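You operate a simulated robot arm through the tools that you are given. There is no shell and no other tool. Be economical: measure what you need, move in short steps, check, and stop when the job is done.

The job below is to be done with a simulated robot arm. You get a single attempt, and the scene is never put back.

Task
Put the box marked "large" from the top of the long green bench on the top of the wide steel bench and the box labelled "nuts" on the shelf of the long green bench. Put one of the steel strainers from the top of the narrow grey bench on the steel disc on the top of the long green bench. Put the white tube on the top of the long workbench away on the shelf of the grey bench. Fetch the yellow sponge and set it on the top of the wide steel bench. Put two of the white tapes from the long grey shelf on the top of the steel table. Pull the door open. The order is free. Set down upright: steel strainer, yellow sponge.

It is judged by the outcome, as a careful person would: the job done as asked, and still so three seconds after it is handed in. It fails if anything else is knocked over, pushed out of place, dropped, spilled or broken.

Robot
A 6-joint arm with a fingered hand on a trunk, on a base that drives. Base frame: it is fixed to the floor where the robot stands at the start and does not move with it; the origin is under the middle of the robot, x ahead of it, y to its left, z up; the surface under the hand at the start is at about z = 0.8. Readings come in m, degrees, newtons and seconds.
With the tool pointing down near the work surface it reaches from about 0.36 to 0.76 m from the robot's upright axis, wherever it stands. Its first joint turns from -166.0 to 166.0 degrees. Places, roughly: door [3.9, 0, 1]; nuts box, plugs box, white box [0.5, 0.25, 0.75]; shelf of the grey bench [1.2, -0.5, 0.2]; shelf of the long green bench [0.6, 0.1, 0.2]; steel disc [0.5, 1, 0.75]; steel strainer [1.5, 1.25, 0.75]; top of the steel table [-2.8, -2.9, 0.8]; top of the wide steel bench [3.5, -1.6, 0.8]; white tape (6x6x2 cm) [-4.4, -2.9, 0.7]; white tube (7x7x15 cm) [3.6, 1.2, 0.9]; yellow sponge (7x5x7 cm) [2.5, -3.1, 0.8]. Payload 4 kg.
The TCP is the grasp point between the finger pads, 0.026 m short of the fingertips. In the tool frame z runs along the fingers and y along their closing line. The gripper opens to 0.148 m. The gripper's body begins 0.073 m behind the TCP. The gripper is a hand of 3 fingers: y runs from the thumb to the fingers, the wrist lies at [0, 0, -0.239] in the tool frame, and closing takes about 1.5 s.
Orientation is that of the tool frame in the base frame, as a unit quaternion [w, x, y, z]. With the fingers straight down and closing along the base's y, the tool's x points along the base's -x, its y along +y and its z along -z.

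Tools
- The arm moves only by the tool send_rows. Its arguments are lists of equal length, an entry for each row: "delta_pos": the shift along the tool's x, y, z in units of 150 mm (1.0 is 150 mm), a list of three; "turn": the turn, a rotation vector about the tool's x, y, z in units of 120 degrees (1.0 is 120 degrees), a list of three. In form: {"delta_pos": [[x, y, z], ...], "turn": [[rx, ry, rz], ...]}. A call has 1 to 8 rows; each row is the pose to reach, as a shift and turn from the pose commanded when the call began, along the tool's axes at that moment. "grip" is the opening, from 0 (shut) to 1 (fully open), set as the call begins (left out, the last holds). A call with a number of a shift or a turn outside -1 to 1 is refused whole. Rows are played at 5 a second. More than 0.05 m and 8.6 degrees between two rows, or a gripper value outside its range, and nothing of the call is played. Where a pose cannot be reached the arm comes as near as it can. A force on the tool above 40 N (or 10 N above the force at the start of the call, whichever is more), or a blocked arm, ends the call early, and 0.2 s more pass. Each finger travels about 0.153 m/s and halts on what it meets, pressing with about 25 N; the grip force reading is that of the motor and also rises with nothing between the fingers. The clock runs only during rows and for 0.2 s after the last one: add rows that repeat a pose to give the fingers time. The reply holds the time, the measured pose of the TCP, the force on the tool along the base axes, the opening and the grip force, in the units named above and with some noise, with the torque about the TCP (base axes, N m) and any sound that the robot's microphone picked up, and new pictures: "views" is both (left out), scene, wrist or none.
- Cameras (640 x 400 px; columns grow to the right, rows downward): "scene" is now at [0.0177, 0.1594, 1.5604]; the picture's right is [-0.14, -0.99, 0.00], its down [-0.78, 0.11, -0.61] and it looks along [0.61, -0.09, -0.79] (base axes); focal length 235 px, centre (320, 200). "wrist" rides on the gripper at [0.068, -0.039, -0.09] in the tool frame; the picture's right is [0.50, 0.87, 0.00], its down [-0.66, 0.38, -0.65] and it looks along [-0.57, 0.33, 0.76] (tool axes); focal length 222 px, centre (320, 200). There is no depth. A picture from a camera that has moved, and an enlarged one, comes with that camera's place and axes in the base frame and with its lens. The place of the scene camera against the robot may be out by one fixed shift of up to 0.012 m in any direction.
- lift_body(by): slides the trunk up (or, below 0, down) by that many m; the arm and the scene camera ride with it, the base frame stays. It gives what a move gives, with no picture.
- base_move(legs): drives the robot by 1 to 6 legs, each [ahead, left, turn to the left] in m, m and degrees, along the robot's own axes; the way and the turn of a leg run together, so that a leg with both is an arc; at most 1.5 m and 180 degrees a leg. The arm and the cameras ride along, it lands a little off, and it stops where it bumps. It gives what a move gives, and a new picture of the scene camera.
- set_fingers(finger1, finger2, thumb_bend): sets how far each is bent, from 0 (flat) to 100 (curled in); at 30 the hand is open as for a grip, at 70 the pads meet at the TCP. One left out holds its place. A second passes; each finger stops where it meets its share of the squeeze, and holds until it gets a number again. A gripper value or a shape takes the hand back. It gives what a move gives, with no picture; readings hold the bend of each and the force on the fingers (four entries, about 0 where the hand has none), thumb and palm.
- set_grasp(shape): the hand has 3 fingers and takes this shape, open, in about a second: jaw (thumb against the fingers, like two jaws); tri (thumb and two fingers); tip (a fingertip pinch); poke (one finger out to press); point (the index stretched); flat (the hand flat); cup (the hand cupped); fist (a fist). The gripper value then closes the fingers along that shape, each until it touches; the sizes above hold for jaw. It gives what a move gives, with no picture.
- head_to(pan, tilt): turns the head with the scene camera to pan (to the left, within 155 degrees either way) and tilt (down, from -29 to 69), counted from straight ahead of the robot. It gives what a move gives, and a new picture of the scene camera.
- zoom(camera, box): a new picture of the part [left, top, right, bottom] of that camera's present view, enlarged. It takes no simulated time.
- close_job(): hands the job in; it is judged then, once.

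Go step by step. Nothing tells you exact positions but the pictures and the camera data: compare them with the known pose of the tool, close in by small moves and look again before you grip or let go. The budget is 217 turns and 260 pictures, counting those below and the enlarged ones. Unless the task says otherwise, let go and move clear before handing in.

The tools are called after "Call:" as name(argument=value, ...) on one line, values as JSON. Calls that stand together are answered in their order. send_rows: Moves the arm, as the interface text tells. Its arguments: {"type":"object","properties":{"delta_pos":{"type":"array"},"turn":{"type":"array"},"grip":{"type":"number"},"views":{"type":"string","enum":["both","scene","wrist","none"]}},"required":["delta_pos","turn"]} The other tools are called the same way: lift_body (by) slides the trunk up or down; set_grasp (shape) gives the hand a shape; set_fingers (finger1, finger2, thumb_bend) moves the fingers one by one; base_move (legs) drives the base; head_to (pan, tilt) turns the head that bears the scene camera; zoom (camera, box) takes an enlarged picture of a part of a camera's view; close_job () hands the job in.

At the start:

```text
time: 0.0
ee_pos: [0.4829, 0.0898, 1.0536]
orientation: [0.0, 0.0, 1.0, 0.0]
contact_force: [1.2, -0.2, -0.4]
wrist_torque: [-0.02, 0.0, -0.01]
finger_gap: 0.148
grip_force: 0.1
shape: jaw
bend: [30.0, 30.0, 30.0]
finger forces: [0.1, 0.0, 0.1, 0.0, 0.0, 0.0]
trunk travel left (down, up): [-0.525, 0.065]
robot x, y, heading: [-0.002, -0.0003, -0.1]
head pan, tilt: [-8.1, 52.2]
```

scene: 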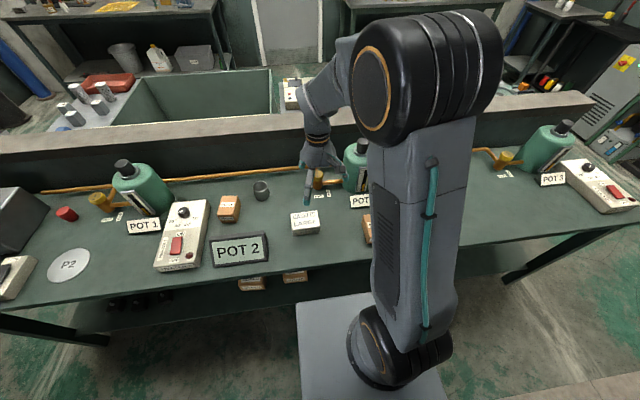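
wrist: 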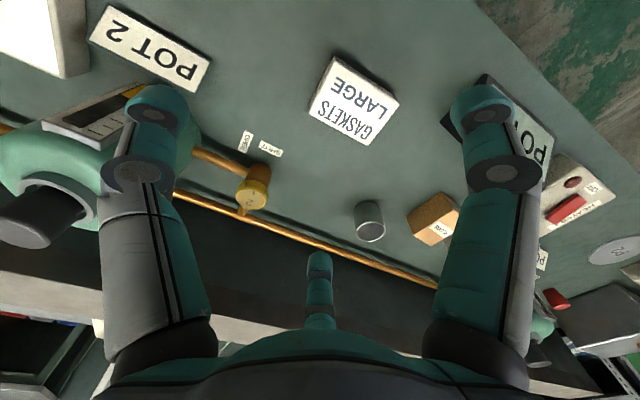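

I see the long green bench ahead with a white "GASKETS LARGE" box, orange boxes, a P2 disc at the left. First I look closer at labels.

Call:
zoom(camera="scene", box=[140, 160, 400, 310])

Call:
zoom(camera="wrist", box=[300, 40, 560, 260])

Call:
head_to(pan=25, tilt=35)

```text
2.46 times, centred on (270, 235) of scene
camera zoom: at [0.0177, 0.1594, 1.5604], right [-0.14, -0.99, 0.0], down [-0.78, 0.11, -0.61], along [0.61, -0.09, -0.79], focal length 578 px, centre (443, 114)
```

zoom: 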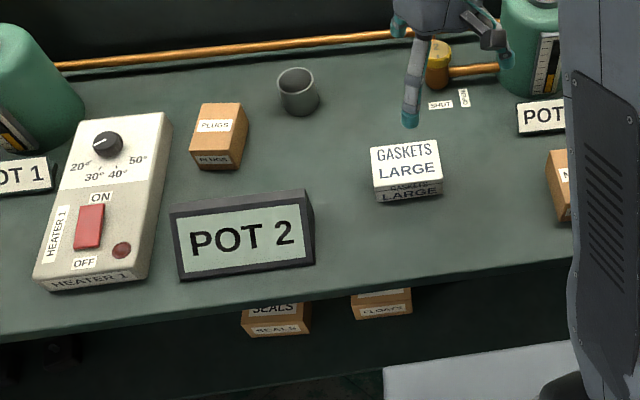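

```text
1.82 times, centred on (430, 150) of wrist
camera zoom: at [0.4149, 0.0514, 1.1454], right [-0.5, 0.87, 0.0], down [0.66, 0.38, 0.65], along [0.57, 0.33, -0.76], focal length 404 px, centre (120, 291)
```

zoom: 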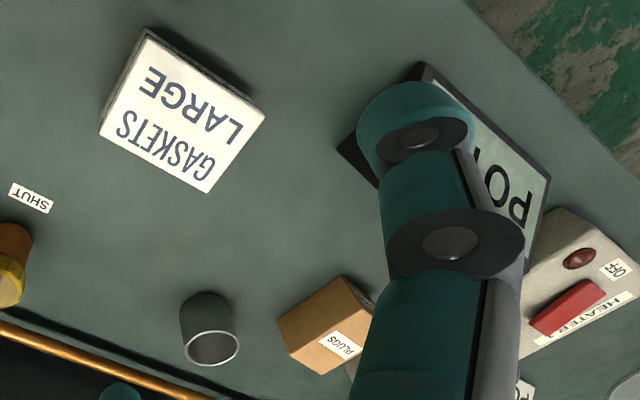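

```text
time: 1.0
ee_pos: [0.4815, 0.0889, 1.0537]
orientation: [0.0, 0.0, 1.0, 0.001]
contact_force: [-0.8, 0.3, 0.3]
wrist_torque: [0.0, 0.04, 0.02]
finger_gap: 0.1478
grip_force: 0.0
shape: jaw
bend: [30.0, 30.0, 30.0]
finger forces: [0.1, 0.0, 0.1, 0.0, 0.0, 0.1]
trunk travel left (down, up): [-0.525, 0.065]
robot x, y, heading: [0.0006, -0.0008, 0.0]
head pan, tilt: [25.0, 35.0]
camera scene: at [0.0234, 0.207, 1.585], right [0.42, -0.91, 0.0], down [-0.52, -0.24, -0.82], along [0.74, 0.35, -0.57], focal length 235 px, centre (320, 200)
```

scene: 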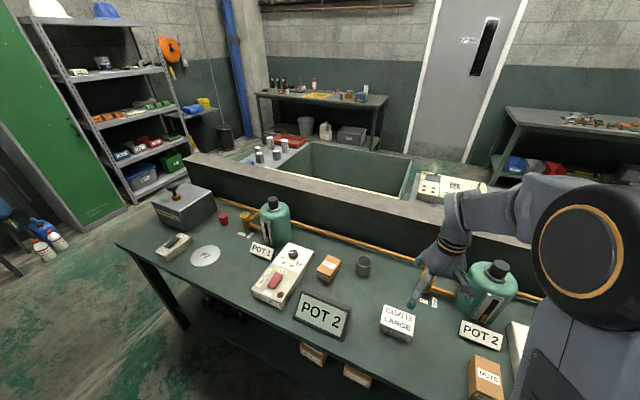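

Nuts box stands right of pot 2; the strainers are seemingly on the grey bench behind. I survey the room.

Call:
head_to(pan=-35, tilt=35)

Call:
head_to(pan=-100, tilt=25)

Call:
head_to(pan=-150, tilt=20)

Call:
head_to(pan=110, tilt=25)

Call:
head_to(pan=0, tilt=20)

```text
time: 2.3
ee_pos: [0.4824, 0.0895, 1.0534]
orientation: [0.0, 0.0, 1.0, 0.0]
contact_force: [0.6, -0.1, -0.7]
wrist_torque: [-0.01, -0.02, -0.02]
finger_gap: 0.148
grip_force: 0.0
shape: jaw
bend: [30.0, 30.0, 30.0]
finger forces: [0.1, 0.0, 0.1, 0.0, 0.0, 0.0]
trunk travel left (down, up): [-0.525, 0.065]
robot x, y, heading: [0.0034, 0.0004, 0.1]
head pan, tilt: [-35.0, 35.0]
camera scene: at [0.0157, 0.1194, 1.5851], right [-0.57, -0.82, 0.0], down [-0.47, 0.33, -0.82], along [0.67, -0.47, -0.57], focal length 235 px, centre (320, 200)
```

scene: 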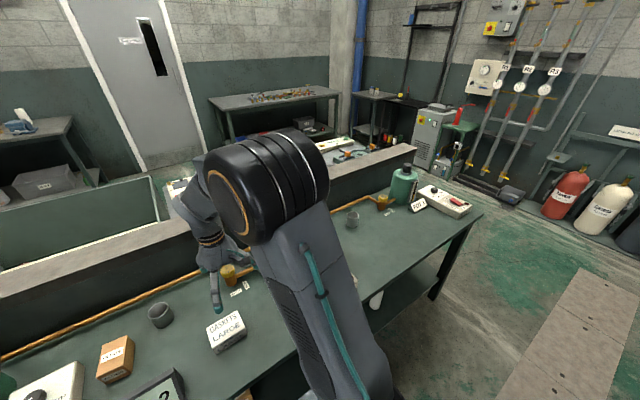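

```text
time: 3.6
ee_pos: [0.4805, 0.0887, 1.0551]
orientation: [0.0, -0.001, 1.0, -0.001]
contact_force: [0.3, -0.4, -0.4]
wrist_torque: [-0.02, 0.0, 0.01]
finger_gap: 0.1481
grip_force: 0.0
shape: jaw
bend: [30.0, 30.0, 30.0]
finger forces: [0.0, 0.0, 0.0, 0.0, 0.1, 0.0]
trunk travel left (down, up): [-0.525, 0.065]
robot x, y, heading: [-0.0009, 0.0004, 0.3]
head pan, tilt: [-100.0, 25.0]
camera scene: at [-0.0724, 0.0791, 1.6008], right [-0.98, 0.17, 0.0], down [0.07, 0.42, -0.91], along [-0.16, -0.89, -0.42], focal length 235 px, centre (320, 200)
```

scene: 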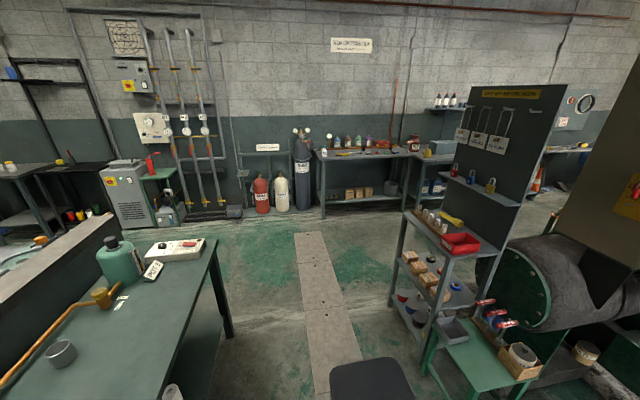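

```text
time: 4.8
ee_pos: [0.482, 0.0899, 1.0542]
orientation: [0.0, -0.001, 1.0, 0.0]
contact_force: [-0.2, 0.3, -0.3]
wrist_torque: [0.05, 0.01, 0.0]
finger_gap: 0.1481
grip_force: 0.1
shape: jaw
bend: [30.0, 30.0, 30.0]
finger forces: [0.0, 0.0, 0.1, 0.0, 0.0, 0.0]
trunk travel left (down, up): [-0.525, 0.065]
robot x, y, heading: [0.0013, -0.0026, -0.1]
head pan, tilt: [-150.0, 20.0]
camera scene: at [-0.1371, 0.1233, 1.6089], right [-0.5, 0.87, 0.0], down [0.3, 0.17, -0.94], along [-0.81, -0.47, -0.34], focal length 235 px, centre (320, 200)
```

scene: 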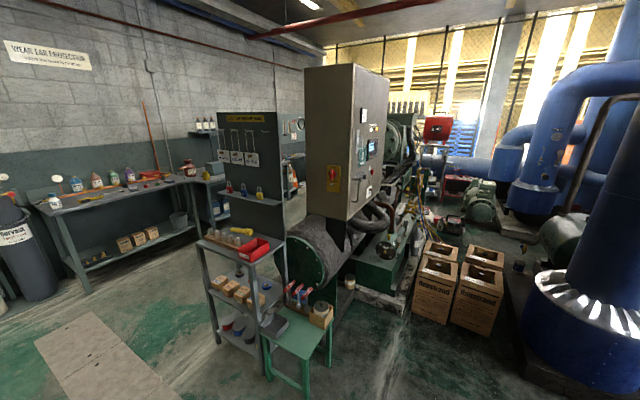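

```text
time: 8.4
ee_pos: [0.4814, 0.0898, 1.0541]
orientation: [0.0, 0.0, 1.0, 0.0]
contact_force: [1.1, -0.3, 0.3]
wrist_torque: [0.0, -0.02, -0.01]
finger_gap: 0.1481
grip_force: 0.1
shape: jaw
bend: [30.0, 30.0, 30.0]
finger forces: [0.0, 0.1, 0.0, 0.1, 0.0, 0.0]
trunk travel left (down, up): [-0.525, 0.065]
robot x, y, heading: [0.0015, 0.0005, -0.0]
head pan, tilt: [110.0, 25.0]
camera scene: at [-0.088, 0.2565, 1.6008], right [0.94, 0.34, 0.0], down [0.14, -0.4, -0.91], along [-0.31, 0.85, -0.42], focal length 235 px, centre (320, 200)
```

scene: 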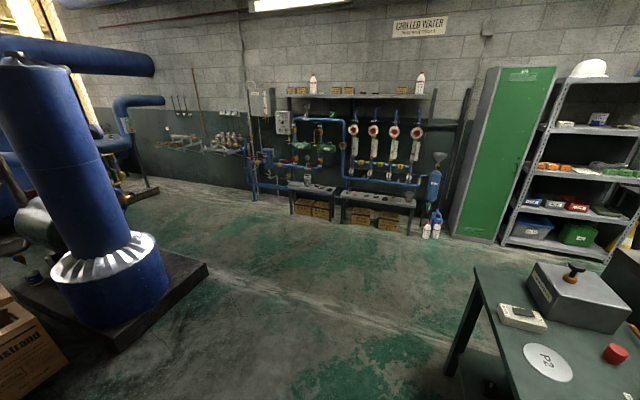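

```text
time: 10.3
ee_pos: [0.4828, 0.0902, 1.0544]
orientation: [-0.001, -0.001, 1.0, 0.0]
contact_force: [-0.4, 1.3, 0.5]
wrist_torque: [0.0, -0.02, -0.01]
finger_gap: 0.1479
grip_force: 0.2
shape: jaw
bend: [30.0, 30.0, 30.0]
finger forces: [0.1, 0.0, 0.0, 0.0, 0.1, 0.1]
trunk travel left (down, up): [-0.525, 0.065]
robot x, y, heading: [-0.0012, 0.0024, 0.2]
head pan, tilt: [0.0, 20.0]
camera scene: at [0.0367, 0.1699, 1.6089], right [0.0, -1.0, 0.0], down [-0.34, 0.0, -0.94], along [0.94, 0.0, -0.34], focal length 235 px, centre (320, 200)
```

scene: 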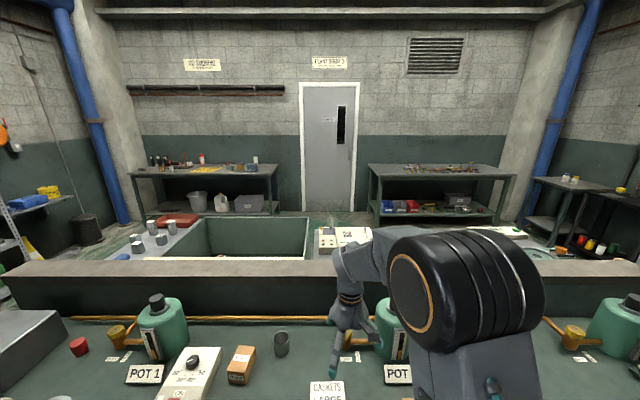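

I zoom in on distant items: strainers, door handle, the grey bench.

Call:
zoom(camera="scene", box=[100, 140, 380, 280])

Call:
zoom(camera="scene", box=[290, 70, 370, 220])

Call:
zoom(camera="scene", box=[360, 150, 640, 290])

```text
2.29 times, centred on (240, 210) of scene
camera zoom: at [0.0367, 0.1699, 1.6089], right [0.0, -1.0, 0.0], down [-0.34, 0.0, -0.94], along [0.94, 0.0, -0.34], focal length 536 px, centre (503, 177)
```

zoom: 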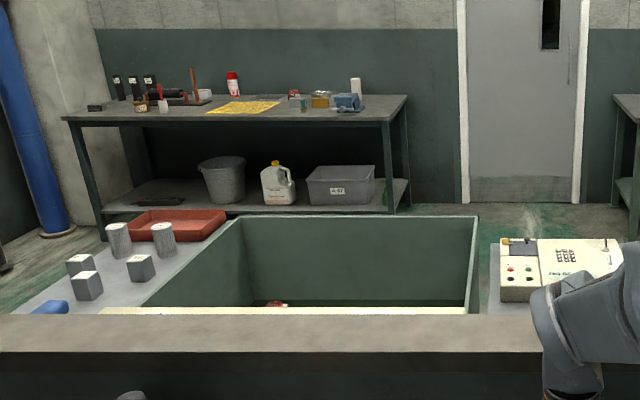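

```text
2.67 times, centred on (330, 145) of scene
camera zoom: at [0.0367, 0.1699, 1.6089], right [0.0, -1.0, 0.0], down [-0.34, 0.0, -0.94], along [0.94, 0.0, -0.34], focal length 626 px, centre (293, 347)
```

zoom: 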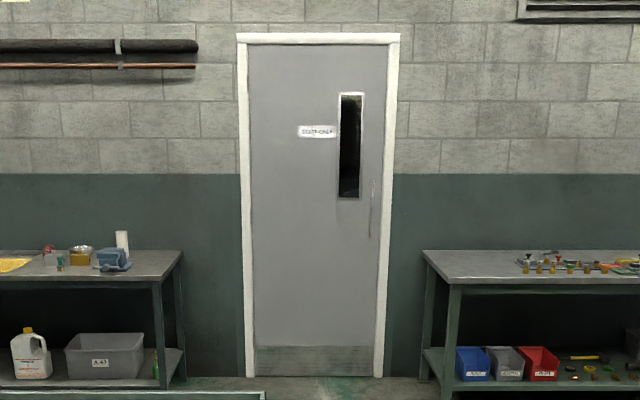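

```text
2.29 times, centred on (500, 220) of scene
camera zoom: at [0.0367, 0.1699, 1.6089], right [0.0, -1.0, 0.0], down [-0.34, 0.0, -0.94], along [0.94, 0.0, -0.34], focal length 536 px, centre (-91, 154)
```

zoom: 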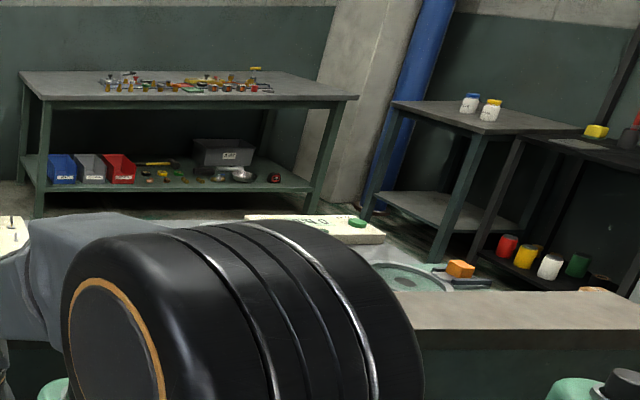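

Bench top is near z≈0.8; "large" is at about (0.48, 0.14) and "nuts" near (0.43, -0.09). I shift the arm over the nuts box and look.

Call:
send_rows(delta_pos=[[0.1, -0.33, 0], [0.2, -0.66, 0], [0.3, -1, 0]], turn=[[0, 0, 0], [0, 0, 0], [0, 0, 0]], grip=1, views="wrist")

Call:
head_to(pan=0, tilt=60)

```text
refused: row 1 steps farther than a row can; nothing moved
```

```text
time: 11.4
ee_pos: [0.4822, 0.0902, 1.0547]
orientation: [0.0, -0.001, 1.0, 0.0]
contact_force: [-0.5, 0.2, 0.5]
wrist_torque: [-0.02, 0.02, 0.04]
finger_gap: 0.1478
grip_force: 0.1
shape: jaw
bend: [30.0, 30.0, 30.0]
finger forces: [0.0, 0.1, 0.1, 0.1, 0.0, 0.1]
trunk travel left (down, up): [-0.525, 0.065]
robot x, y, heading: [0.0024, 0.0005, -0.1]
head pan, tilt: [0.0, 60.0]
camera scene: at [0.0102, 0.1699, 1.5508], right [0.0, -1.0, 0.0], down [-0.87, 0.0, -0.5], along [0.5, 0.0, -0.87], focal length 235 px, centre (320, 200)
```

scene: 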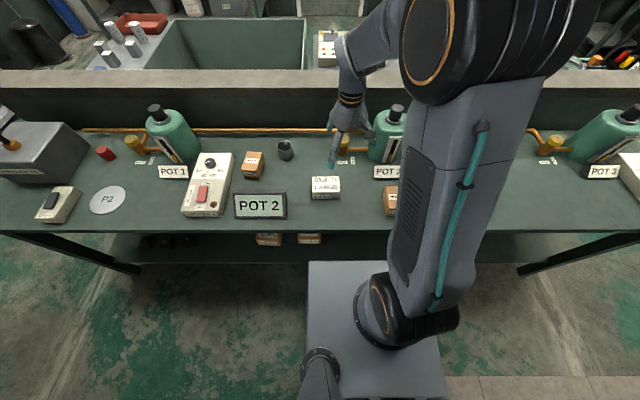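

Step was slightly too long; I use smaller rows.

Call:
send_rows(delta_pos=[[0.08, -0.25, 0], [0.16, -0.5, 0], [0.24, -0.75, 0], [0.3, -1, 0]], turn=[[0, 0, 0], [0, 0, 0], [0, 0, 0], [0, 0, 0]], grip=1, views="both")

```text
time: 12.4
ee_pos: [0.4373, -0.0616, 1.0544]
orientation: [0.0, 0.0, 1.0, 0.0]
contact_force: [0.3, -0.2, -0.6]
wrist_torque: [-0.02, 0.01, 0.03]
finger_gap: 0.148
grip_force: 0.0
shape: jaw
bend: [30.0, 30.0, 30.0]
finger forces: [0.0, 0.0, 0.1, 0.0, 0.0, 0.1]
trunk travel left (down, up): [-0.525, 0.065]
robot x, y, heading: [0.0017, 0.0033, 0.0]
head pan, tilt: [0.0, 60.0]
camera scene: at [0.0101, 0.1697, 1.5508], right [0.0, -1.0, 0.0], down [-0.87, 0.0, -0.5], along [0.5, 0.0, -0.87], focal length 235 px, centre (320, 200)
camera wrist: at [0.3707, -0.0995, 1.1451], right [-0.5, 0.87, 0.0], down [0.66, 0.38, 0.65], along [0.57, 0.33, -0.76], focal length 222 px, centre (320, 200)
```

scene: 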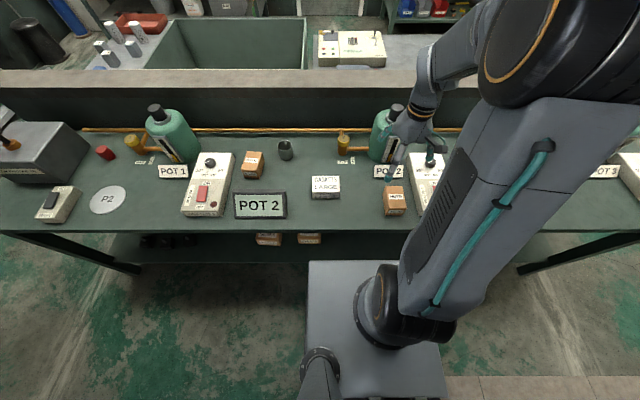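
wrist: 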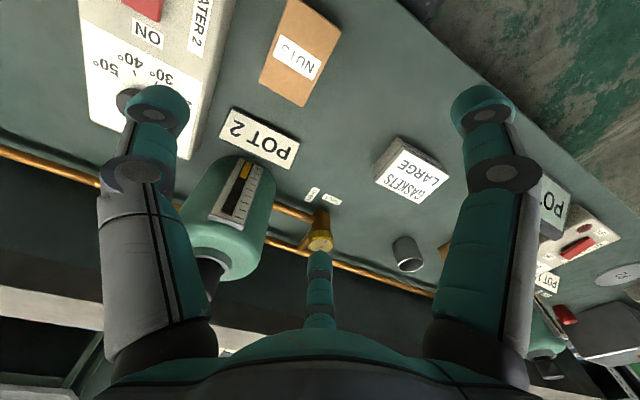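

Nuts box: centre about (0.42, -0.10), about 9 cm long in x, 5.5 cm in y, top near z 0.86; heater 2 edge is near y=-0.185. I align above it with a partial opening, then lower.

Call:
send_rows(delta_pos=[[0.12, -0.253, 0], [0.12, -0.253, 0.3], [0.12, -0.253, 0.6], [0.12, -0.253, 0.6]], turn=[[0, 0, 0], [0, 0, 0], [0, 0, 0], [0, 0, 0]], grip=0.7, views="both")

```text
time: 13.4
ee_pos: [0.4214, -0.0977, 0.9648]
orientation: [0.0, 0.001, 1.0, 0.0]
contact_force: [0.6, 0.3, 0.2]
wrist_torque: [-0.02, 0.04, 0.02]
finger_gap: 0.104
grip_force: 0.0
shape: jaw
bend: [28.0, 28.0, 74.0]
finger forces: [0.1, 0.0, 0.1, 0.1, 0.0, 0.0]
trunk travel left (down, up): [-0.525, 0.065]
robot x, y, heading: [-0.0012, -0.0034, 0.2]
head pan, tilt: [0.0, 60.0]
camera scene: at [0.0103, 0.1697, 1.5508], right [0.0, -1.0, 0.0], down [-0.87, 0.0, -0.5], along [0.5, 0.0, -0.87], focal length 235 px, centre (320, 200)
camera wrist: at [0.3532, -0.1358, 1.0549], right [-0.5, 0.87, 0.0], down [0.66, 0.38, 0.65], along [0.57, 0.33, -0.76], focal length 222 px, centre (320, 200)
```

scene: 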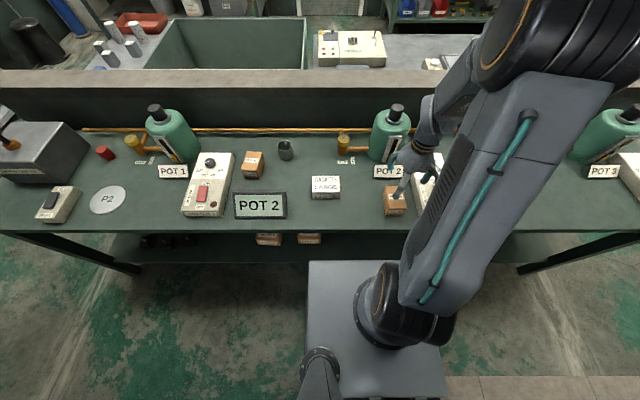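
wrist: 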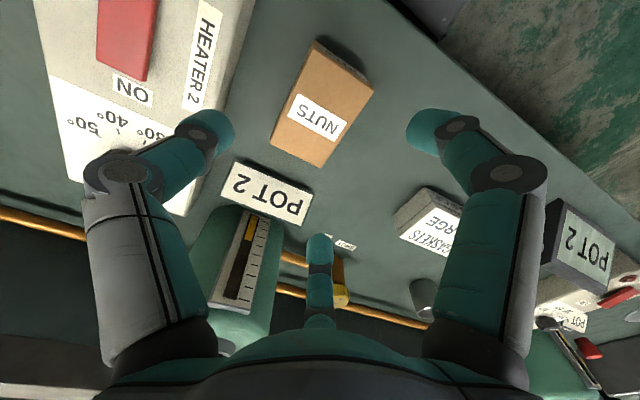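

I check how the fingers actually sit relative to the box.

Call:
zoom(camera="scene", box=[350, 120, 470, 230])

```text
3.64 times, centred on (410, 175) of scene
camera zoom: at [0.0103, 0.1697, 1.5508], right [0.0, -1.0, 0.0], down [-0.87, 0.0, -0.5], along [0.5, 0.0, -0.87], focal length 853 px, centre (-7, 291)
```

zoom: 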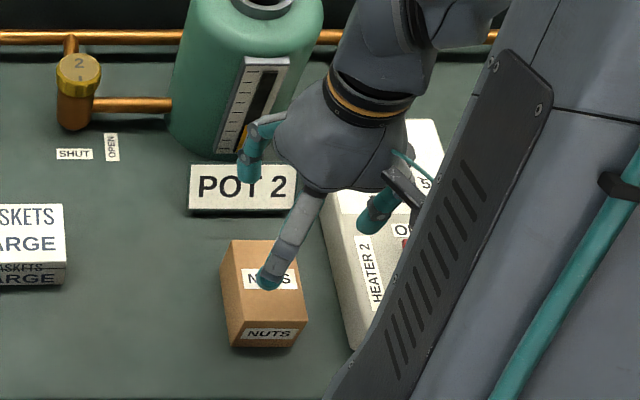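

In jaw the two fingers are about 10 cm apart, too wide for the nuts box's length. I try the other shapes to see the finger layout.

Call:
set_grasp(shape="tri")

Call:
zoom(camera="scene", box=[350, 120, 470, 230])

Call:
set_grasp(shape="tip")

Call:
zoom(camera="scene", box=[350, 120, 470, 230])

Call:
zoom(camera="wrist", box=[0, 0, 640, 400])

```text
time: 14.3
ee_pos: [0.4217, -0.0973, 0.9646]
orientation: [0.0, 0.0, 1.0, 0.0]
contact_force: [-0.2, 0.1, 1.1]
wrist_torque: [0.01, -0.01, -0.01]
finger_gap: 0.1481
grip_force: 0.0
shape: tri
bend: [30.0, 30.0, 30.0]
finger forces: [0.0, 0.0, 0.0, 0.1, 0.1, 0.1]
trunk travel left (down, up): [-0.525, 0.065]
robot x, y, heading: [0.0001, -0.0026, 0.2]
head pan, tilt: [0.0, 60.0]
```

```text
3.64 times, centred on (410, 175) of scene
camera zoom: at [0.0102, 0.1698, 1.5508], right [0.0, -1.0, 0.0], down [-0.87, 0.0, -0.5], along [0.5, 0.0, -0.87], focal length 853 px, centre (-7, 291)
```

zoom: 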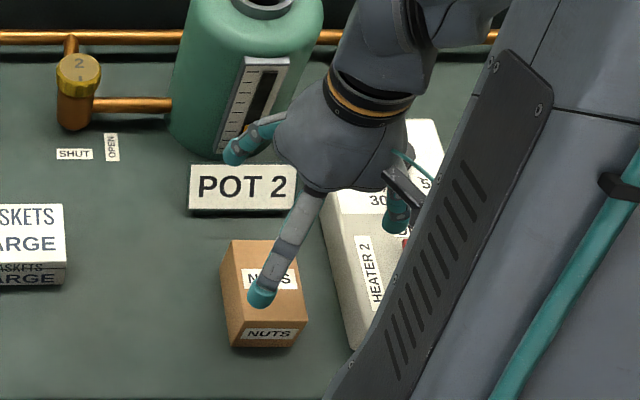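

```text
time: 15.2
ee_pos: [0.4213, -0.0969, 0.9641]
orientation: [0.0, 0.0, 1.0, 0.0]
contact_force: [-0.1, 0.7, -0.2]
wrist_torque: [0.04, 0.0, -0.02]
finger_gap: 0.1481
grip_force: 0.0
shape: tip
bend: [30.0, 30.0, 30.0]
finger forces: [0.1, 0.1, 0.1, 0.0, 0.0, 0.1]
trunk travel left (down, up): [-0.525, 0.065]
robot x, y, heading: [-0.0003, 0.0029, 0.1]
head pan, tilt: [0.0, 60.0]
```

```text
3.64 times, centred on (410, 175) of scene
camera zoom: at [0.0102, 0.1698, 1.5508], right [0.0, -1.0, 0.0], down [-0.87, 0.0, -0.5], along [0.5, 0.0, -0.87], focal length 853 px, centre (-7, 291)
```

zoom: 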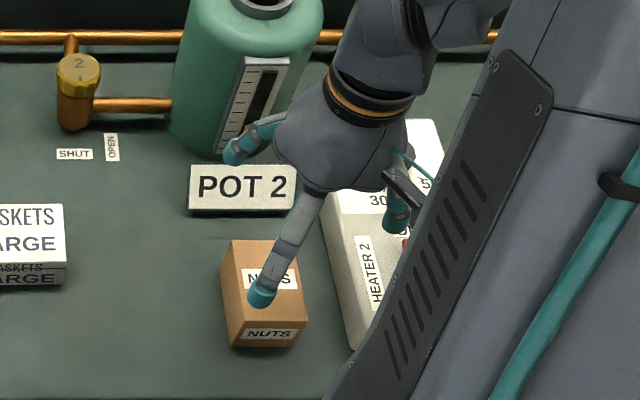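

```text
1.00 times, centred on (320, 200) of wrist (not enlarged: the box is as wide or as high as the picture)
camera zoom: at [0.3533, -0.1358, 1.0553], right [-0.5, 0.87, 0.0], down [0.66, 0.38, 0.65], along [0.57, 0.33, -0.76], focal length 222 px, centre (320, 200)
```

zoom: 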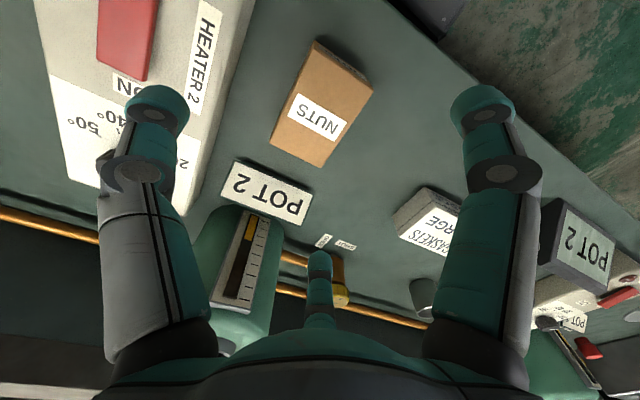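

All shapes are a three-finger centric grip. I'll turn +30° about the tool axis so one finger meets the far end of the nuts box and the other two its sides, half open.

Call:
set_grasp(shape="jaw")

Call:
send_rows(delta_pos=[[-0.07, -0.013, 0], [-0.07, -0.013, 0.0], [-0.07, -0.013, 0.1], [-0.07, -0.013, 0.3], [-0.07, -0.013, 0.3]], turn=[[0, 0, 0.0625], [0, 0, 0.125], [0, 0, 0.1875], [0, 0, 0.25], [0, 0, 0.25]], grip=0.7, views="both")

Call:
zoom(camera="scene", box=[350, 120, 470, 230])

```text
time: 16.1
ee_pos: [0.4205, -0.0986, 0.9649]
orientation: [0.0, 0.001, 1.0, 0.0]
contact_force: [0.5, -0.3, 0.4]
wrist_torque: [0.03, 0.0, 0.04]
finger_gap: 0.1477
grip_force: 0.0
shape: jaw
bend: [30.0, 30.0, 30.0]
finger forces: [0.0, 0.0, 0.0, 0.1, 0.1, 0.0]
trunk travel left (down, up): [-0.525, 0.065]
robot x, y, heading: [0.0006, -0.0017, 0.1]
head pan, tilt: [0.0, 60.0]
```

```text
time: 17.3
ee_pos: [0.4305, -0.1007, 0.9178]
orientation: [0.0, 0.26, 0.966, 0.0]
contact_force: [0.0, 0.4, -0.4]
wrist_torque: [-0.01, 0.03, 0.02]
finger_gap: 0.104
grip_force: 0.0
shape: jaw
bend: [28.0, 28.0, 74.0]
finger forces: [0.0, 0.1, 0.0, 0.0, 0.1, 0.0]
trunk travel left (down, up): [-0.525, 0.065]
robot x, y, heading: [-0.0034, -0.0009, 0.1]
head pan, tilt: [0.0, 60.0]
camera scene: at [0.0105, 0.1698, 1.5508], right [0.0, -1.0, 0.0], down [-0.87, 0.0, -0.5], along [0.5, 0.0, -0.87], focal length 235 px, centre (320, 200)
camera wrist: at [0.353, -0.099, 1.0094], right [0.0, 1.0, 0.0], down [0.76, 0.0, 0.65], along [0.65, 0.0, -0.76], focal length 222 px, centre (320, 200)
```

scene: 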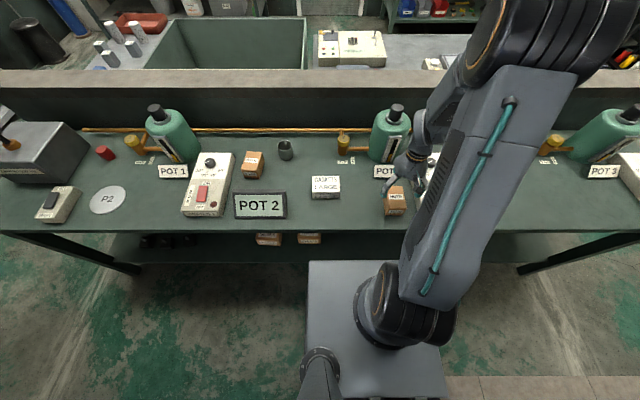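
wrist: 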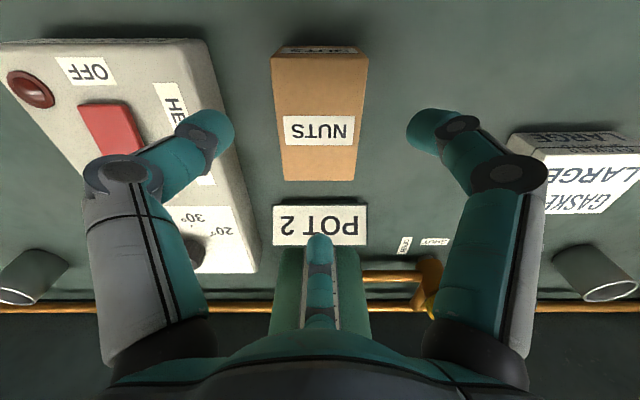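

```text
3.64 times, centred on (410, 175) of scene
camera zoom: at [0.0105, 0.1698, 1.5508], right [0.0, -1.0, 0.0], down [-0.87, 0.0, -0.5], along [0.5, 0.0, -0.87], focal length 853 px, centre (-7, 291)
```

zoom: 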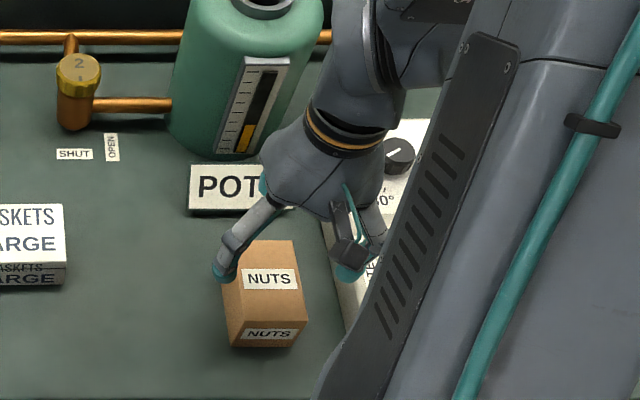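

Aligned: the box lies centred between the side fingers. I lower onto it and close.

Call:
lift_body(by=-0.083)

Call:
zoom(camera="wrist", box=[0, 0, 640, 400])

```text
time: 18.5
ee_pos: [0.4307, -0.1009, 0.8355]
orientation: [0.0, 0.258, 0.966, -0.001]
contact_force: [0.2, 0.3, -0.2]
wrist_torque: [-0.02, 0.01, 0.02]
finger_gap: 0.1041
grip_force: 0.0
shape: jaw
bend: [28.0, 28.0, 74.0]
finger forces: [0.1, 0.0, 0.0, 0.0, 0.0, 0.0]
trunk travel left (down, up): [-0.442, 0.148]
robot x, y, heading: [-0.001, -0.002, 0.1]
head pan, tilt: [0.0, 60.0]
```

```text
1.00 times, centred on (320, 200) of wrist (not enlarged: the box is as wide or as high as the picture)
camera zoom: at [0.3529, -0.0991, 0.9267], right [0.0, 1.0, 0.0], down [0.76, 0.0, 0.65], along [0.65, 0.0, -0.76], focal length 222 px, centre (320, 200)
```

zoom: 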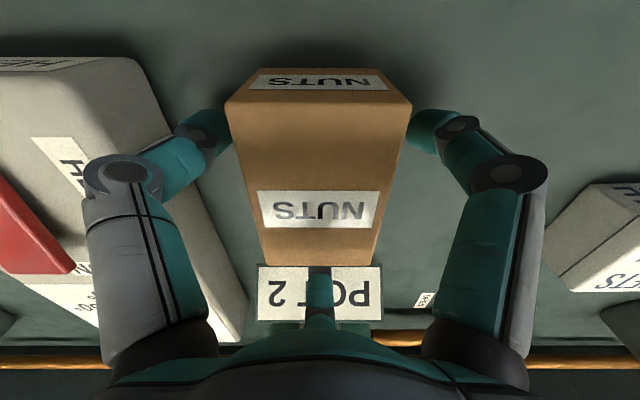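

Call:
send_rows(delta_pos=[[0, 0, 0], [0, 0, 0], [0, 0, 0], [0, 0, 0], [0, 0, 0], [0, 0, 0], [0, 0, 0], [0, 0, 0]], turn=[[0, 0, 0], [0, 0, 0], [0, 0, 0], [0, 0, 0], [0, 0, 0], [0, 0, 0], [0, 0, 0], [0, 0, 0]], grip=0, views="wrist")

```text
time: 20.3
ee_pos: [0.4315, -0.0986, 0.8365]
orientation: [0.0, 0.258, 0.966, 0.0]
contact_force: [-0.3, -0.5, 0.3]
wrist_torque: [-0.02, 0.0, 0.0]
finger_gap: 0.0627
grip_force: 25.9
shape: jaw
bend: [77.0, 77.0, 70.0]
finger forces: [19.9, 22.2, 0.0, 0.1, 20.2, 0.0]
trunk travel left (down, up): [-0.442, 0.148]
robot x, y, heading: [-0.0016, 0.0003, -0.2]
head pan, tilt: [0.0, 60.0]
camera wrist: at [0.353, -0.0991, 0.9266], right [0.0, 1.0, 0.0], down [0.76, 0.0, 0.65], along [0.65, 0.0, -0.76], focal length 222 px, centre (320, 200)
```

wrist: 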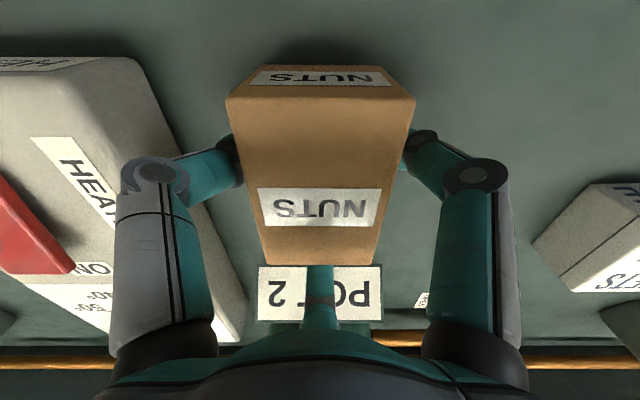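

All three fingers press with ~20 N. I lift.

Call:
lift_body(by=0.14)

Call:
base_move(legs=[[-0.6, 0, 0]])

```text
time: 22.0
ee_pos: [0.4311, -0.1002, 0.9757]
orientation: [0.0, 0.259, 0.966, 0.0]
contact_force: [0.5, 0.2, -1.9]
wrist_torque: [0.0, -0.03, -0.01]
finger_gap: 0.0626
grip_force: 25.0
shape: jaw
bend: [77.0, 77.0, 70.0]
finger forces: [20.1, 22.3, 0.1, 0.0, 20.2, 0.0]
trunk travel left (down, up): [-0.582, 0.008]
robot x, y, heading: [0.0002, -0.0031, 0.1]
head pan, tilt: [0.0, 60.0]
```

```text
time: 25.4
ee_pos: [-0.1667, -0.0988, 0.9755]
orientation: [0.0, 0.257, 0.966, 0.0]
contact_force: [0.7, 0.3, -1.9]
wrist_torque: [-0.03, -0.03, -0.04]
finger_gap: 0.0629
grip_force: 25.0
shape: jaw
bend: [77.0, 77.0, 70.0]
finger forces: [20.0, 22.3, 0.0, 0.0, 20.2, 0.0]
trunk travel left (down, up): [-0.582, 0.008]
robot x, y, heading: [-0.6, 0.0, 0.1]
head pan, tilt: [0.0, 60.0]
camera scene: at [-0.5897, 0.1686, 1.6078], right [0.0, -1.0, 0.0], down [-0.87, 0.0, -0.5], along [0.5, 0.0, -0.87], focal length 235 px, centre (320, 200)
```

scene: 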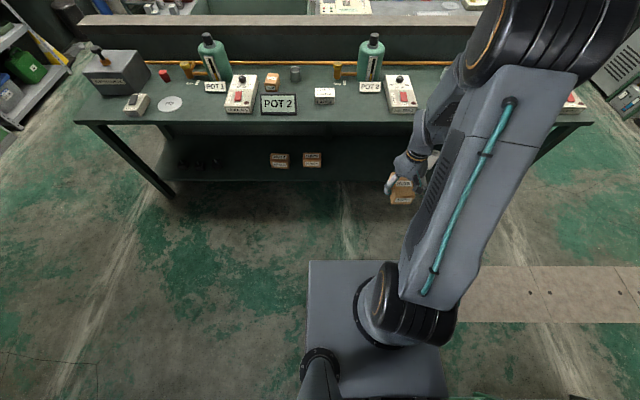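

Holding nuts, clear of the bench. I tip the tool forward toward horizontal while extending, so it can go under the bench top.

Call:
send_rows(delta_pos=[[-0.144, 0.083, 0], [-0.289, 0.167, 0], [-0.433, 0.25, 0], [-0.577, 0.333, 0], [-0.722, 0.417, 0], [-0.866, 0.5, 0]], turn=[[-0.031, -0.054, 0], [-0.0625, -0.108, 0], [-0.094, -0.1625, 0], [-0.125, -0.2167, 0], [-0.156, -0.271, 0], [-0.1875, -0.325, 0]], views="scene")

```text
time: 26.8
ee_pos: [0.0029, -0.1124, 1.0445]
orientation: [0.292, 0.245, 0.921, 0.084]
contact_force: [0.8, -0.5, -1.5]
wrist_torque: [-0.04, 0.03, -0.03]
finger_gap: 0.0623
grip_force: 24.8
shape: jaw
bend: [77.0, 77.0, 70.0]
finger forces: [20.1, 22.7, 0.1, 0.0, 20.3, 0.0]
out of reach, approached as far as the arm can: row 3, 4, 5, 6
trunk travel left (down, up): [-0.582, 0.008]
robot x, y, heading: [-0.5979, -0.0007, 0.3]
head pan, tilt: [0.0, 60.0]
camera scene: at [-0.5899, 0.1688, 1.6077], right [0.0, -1.0, 0.0], down [-0.87, 0.0, -0.5], along [0.5, 0.0, -0.87], focal length 235 px, centre (320, 200)
```

scene: 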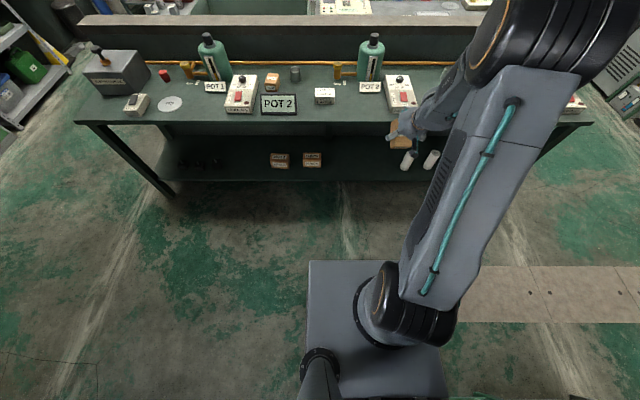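

The arm stopped short at about 35° tilt. I try extending further out with more tilt to learn what is reachable.

Call:
send_rows(delta_pos=[[-0.16, 0.09, 0.15], [-0.32, 0.18, 0.3], [-0.48, 0.27, 0.45], [-0.48, 0.27, 0.45]], turn=[[-0.03, -0.054, 0], [-0.0625, -0.108, 0], [-0.094, -0.1625, 0], [-0.094, -0.1625, 0]], views="scene")

Call:
head_to(pan=-60, tilt=45)

```text
time: 27.8
ee_pos: [0.1652, -0.1345, 1.1101]
orientation: [0.421, 0.232, 0.867, 0.129]
contact_force: [0.3, 1.1, -2.4]
wrist_torque: [0.01, -0.03, -0.01]
finger_gap: 0.0623
grip_force: 25.2
shape: jaw
bend: [77.0, 77.0, 70.0]
finger forces: [20.3, 22.8, 0.0, 0.0, 20.6, 0.0]
out of reach, approached as far as the arm can: row 1, 2, 3, 4
trunk travel left (down, up): [-0.582, 0.008]
robot x, y, heading: [-0.6026, -0.0028, 0.2]
head pan, tilt: [0.0, 60.0]
camera scene: at [-0.5888, 0.1685, 1.6078], right [0.0, -1.0, 0.0], down [-0.87, 0.0, -0.5], along [0.5, 0.0, -0.87], focal length 235 px, centre (320, 200)
```

scene: 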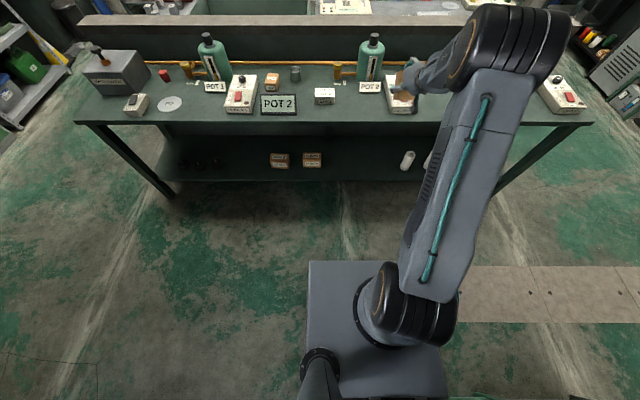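

```text
time: 29.1
ee_pos: [0.1629, -0.135, 1.1102]
orientation: [0.42, 0.232, 0.868, 0.128]
contact_force: [0.5, -0.1, -2.6]
wrist_torque: [-0.02, -0.03, -0.03]
finger_gap: 0.0623
grip_force: 25.1
shape: jaw
bend: [77.0, 77.0, 70.0]
finger forces: [20.4, 22.7, 0.0, 0.0, 20.5, 0.1]
trunk travel left (down, up): [-0.582, 0.008]
robot x, y, heading: [-0.5988, -0.0022, 0.3]
head pan, tilt: [-60.0, 45.0]
camera scene: at [-0.615, 0.0981, 1.6272], right [-0.86, -0.5, 0.0], down [-0.36, 0.61, -0.71], along [0.36, -0.61, -0.71], focal length 235 px, centre (320, 200)
```

scene: 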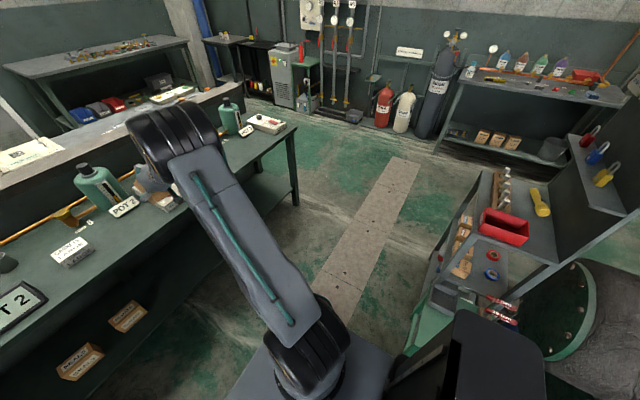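

The tool can tilt only as far as the forearm allows. I'll aim for about 30° tilt at roughly 0.62 m ahead, lower, then lower the trunk to look at the shelf.

Call:
send_rows(delta_pos=[[0.194, -0.112, -0.027], [0.388, -0.224, -0.055], [0.582, -0.336, -0.08], [0.776, -0.448, -0.11], [0.97, -0.56, -0.137]], turn=[[0.018, 0.032, 0], [0.037, 0.064, 0], [0.055, 0.095, 0], [0.074, 0.127, 0], [0.092, 0.159, 0]], views="none")

Call:
lift_body(by=-0.58)

Call:
head_to(pan=0, tilt=35)

```text
time: 30.2
ee_pos: [0.0462, -0.1349, 0.993]
orientation: [0.246, 0.247, 0.934, 0.081]
contact_force: [-0.7, 0.0, -1.3]
wrist_torque: [-0.01, -0.05, -0.01]
finger_gap: 0.0624
grip_force: 25.0
shape: jaw
bend: [77.0, 77.0, 70.0]
finger forces: [20.3, 22.4, 0.0, 0.1, 20.4, 0.0]
trunk travel left (down, up): [-0.582, 0.008]
robot x, y, heading: [-0.5984, -0.0028, -0.1]
head pan, tilt: [-60.0, 45.0]
```

```text
refused: -0.58 is not a number from -0.4 to 0.4
```

```text
time: 31.6
ee_pos: [0.0454, -0.1346, 0.9933]
orientation: [0.248, 0.247, 0.933, 0.081]
contact_force: [0.2, -0.1, -1.0]
wrist_torque: [0.0, -0.04, 0.01]
finger_gap: 0.0624
grip_force: 24.4
shape: jaw
bend: [77.0, 77.0, 70.0]
finger forces: [20.1, 22.5, 0.0, 0.0, 20.4, 0.0]
trunk travel left (down, up): [-0.582, 0.008]
robot x, y, heading: [-0.5977, 0.0018, 0.1]
head pan, tilt: [0.0, 35.0]
camera scene: at [-0.568, 0.1686, 1.6421], right [0.0, -1.0, 0.0], down [-0.57, 0.0, -0.82], along [0.82, 0.0, -0.57], focal length 235 px, centre (320, 200)
```

scene: 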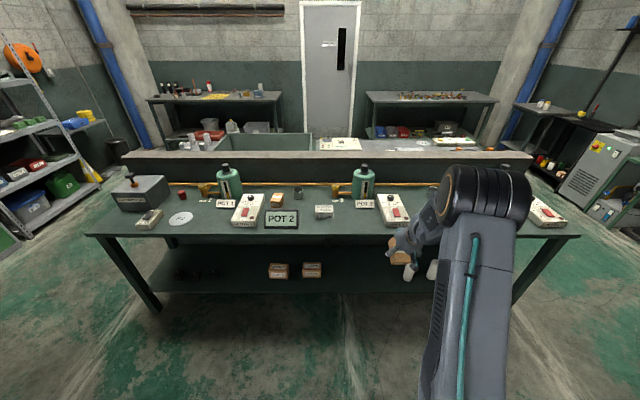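

Tilt 30° works here. The shelf has seals/floats boxes at y≈0.25–0.45 and white bottles near y≈-0.5, so y≈-0.1 is free. Lowering the trunk.

Call:
lift_body(by=-0.4)

Call:
lift_body(by=-0.18)

Call:
send_rows(delta_pos=[[0.0, 0.0, 0.2], [0.0, 0, 0.4], [0, 0, 0.6], [0, 0, 0.6]], turn=[[0, 0, 0], [0, 0, 0], [0, 0, 0], [0, 0, 0]], views="scene")

```text
time: 35.4
ee_pos: [0.0458, -0.1349, 0.5924]
orientation: [0.248, 0.247, 0.933, 0.082]
contact_force: [0.0, -0.6, -2.5]
wrist_torque: [0.0, 0.0, -0.01]
finger_gap: 0.0619
grip_force: 25.0
shape: jaw
bend: [77.0, 77.0, 70.0]
finger forces: [20.2, 22.4, 0.0, 0.0, 20.4, 0.1]
trunk travel left (down, up): [-0.182, 0.408]
robot x, y, heading: [-0.6004, -0.0028, 0.3]
head pan, tilt: [0.0, 35.0]
```

```text
time: 37.4
ee_pos: [0.0453, -0.1348, 0.411]
orientation: [0.248, 0.247, 0.933, 0.082]
contact_force: [-0.1, -0.5, -2.2]
wrist_torque: [-0.01, -0.02, 0.0]
finger_gap: 0.0623
grip_force: 25.2
shape: jaw
bend: [77.0, 77.0, 70.0]
finger forces: [20.2, 22.4, 0.0, 0.0, 20.2, 0.0]
trunk travel left (down, up): [-0.002, 0.588]
robot x, y, heading: [-0.6015, -0.0019, -0.0]
head pan, tilt: [0.0, 35.0]
```

```text
time: 38.4
ee_pos: [0.091, -0.1338, 0.3328]
orientation: [0.248, 0.247, 0.933, 0.081]
contact_force: [-0.7, -0.1, -1.4]
wrist_torque: [-0.02, 0.0, 0.01]
finger_gap: 0.0621
grip_force: 24.7
shape: jaw
bend: [77.0, 77.0, 70.0]
finger forces: [20.1, 22.2, 0.0, 0.0, 20.2, 0.0]
trunk travel left (down, up): [-0.002, 0.588]
robot x, y, heading: [-0.6001, 0.0, -0.0]
head pan, tilt: [0.0, 35.0]
camera scene: at [-0.5681, 0.1687, 1.0621], right [0.0, -1.0, 0.0], down [-0.57, 0.0, -0.82], along [0.82, 0.0, -0.57], focal length 235 px, centre (320, 200)
```

scene: 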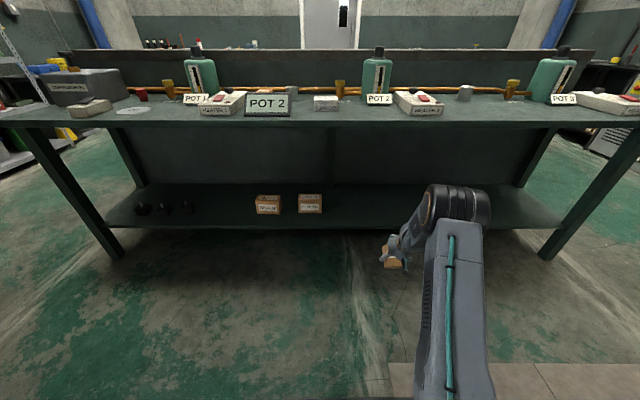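

The route under the bench is clear at y≈-0.13. I drive forward with the box under the bench top.

Call:
base_move(legs=[[0.37, 0, 0]])

Call:
zoom(camera="wrist", box=[0, 0, 640, 400])

```text
time: 40.8
ee_pos: [0.4628, -0.1337, 0.3344]
orientation: [0.248, 0.248, 0.933, 0.081]
contact_force: [-0.3, 1.0, -2.3]
wrist_torque: [-0.01, 0.01, 0.0]
finger_gap: 0.0621
grip_force: 25.1
shape: jaw
bend: [77.0, 77.0, 70.0]
finger forces: [20.0, 22.1, 0.0, 0.0, 20.2, 0.0]
trunk travel left (down, up): [-0.002, 0.588]
robot x, y, heading: [-0.2237, 0.003, 0.4]
head pan, tilt: [0.0, 35.0]
camera scene: at [-0.1956, 0.1697, 1.0621], right [0.0, -1.0, 0.0], down [-0.57, 0.0, -0.82], along [0.82, 0.0, -0.57], focal length 235 px, centre (320, 200)
```

scene: 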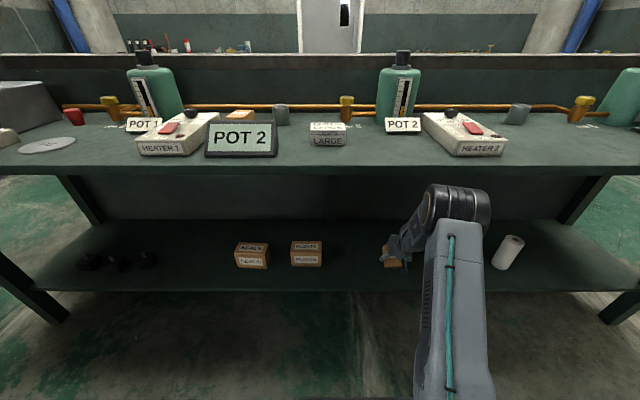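

```text
1.00 times, centred on (320, 200) of wrist (not enlarged: the box is as wide or as high as the picture)
camera zoom: at [0.35, -0.1353, 0.3738], right [-0.01, 1.0, 0.03], down [0.33, -0.02, 0.95], along [0.95, 0.02, -0.33], focal length 222 px, centre (320, 200)
```

zoom: 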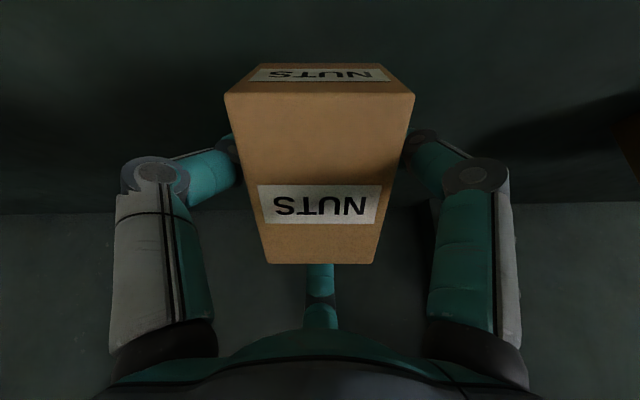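

Shelf top is about z 0.19, front edge x≈0.40. I lower toward the shelf.

Call:
send_rows(delta_pos=[[0.044, -0.025, 0.176], [0.087, -0.05, 0.353], [0.131, -0.076, 0.529], [0.131, -0.076, 0.529]], turn=[[0, 0, 0], [0, 0, 0], [0, 0, 0], [0, 0, 0]], views="scene")

Call:
zoom(camera="scene", box=[340, 160, 500, 310])

```text
time: 41.5
ee_pos: [0.4843, -0.1348, 0.2726]
orientation: [0.255, 0.248, 0.931, 0.08]
contact_force: [-6.4, 0.8, 27.4]
wrist_torque: [-0.52, 0.92, -0.13]
finger_gap: 0.0623
grip_force: 24.9
shape: jaw
bend: [79.0, 42.0, 75.0]
finger forces: [25.6, 25.1, 0.0, 0.1, 45.5, 0.1]
trunk travel left (down, up): [-0.002, 0.588]
robot x, y, heading: [-0.2248, 0.0013, -0.0]
head pan, tilt: [0.0, 35.0]
stopped in row 3: the force on the tool passed its limit at 60 N (the readings are from after the stop); the commanded pose is now the measured one
camera scene: at [-0.1975, 0.17, 1.0624], right [0.0, -1.0, 0.0], down [-0.57, 0.0, -0.82], along [0.82, 0.0, -0.57], focal length 235 px, centre (320, 200)
```

scene: 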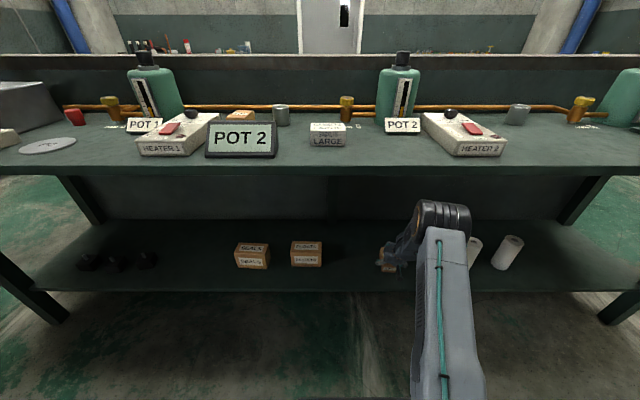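

```text
2.67 times, centred on (420, 235) of scene
camera zoom: at [-0.1975, 0.17, 1.0624], right [0.0, -1.0, 0.0], down [-0.57, 0.0, -0.82], along [0.82, 0.0, -0.57], focal length 626 px, centre (53, 107)
```

zoom: 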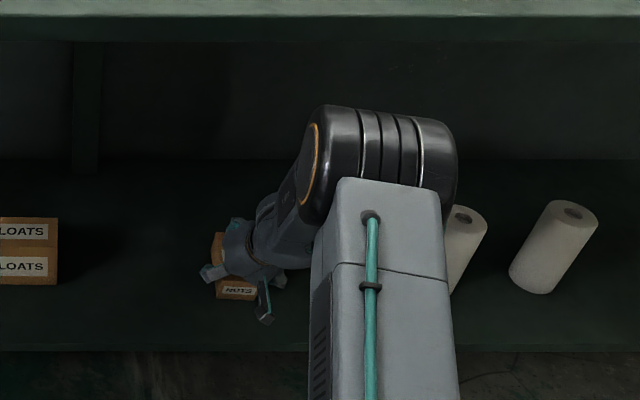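

Contact with the shelf. I check the box in the hand.

Call:
zoom(camera="wrist", box=[0, 0, 640, 400])

```text
1.00 times, centred on (320, 200) of wrist (not enlarged: the box is as wide or as high as the picture)
camera zoom: at [0.372, -0.1362, 0.3099], right [-0.01, 1.0, 0.02], down [0.31, -0.02, 0.95], along [0.95, 0.02, -0.31], focal length 222 px, centre (320, 200)
```

zoom: 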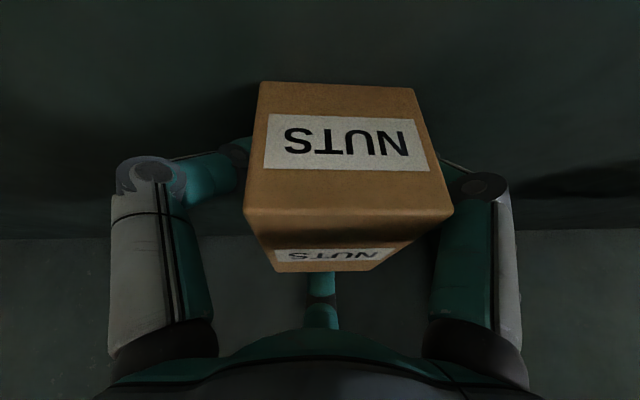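

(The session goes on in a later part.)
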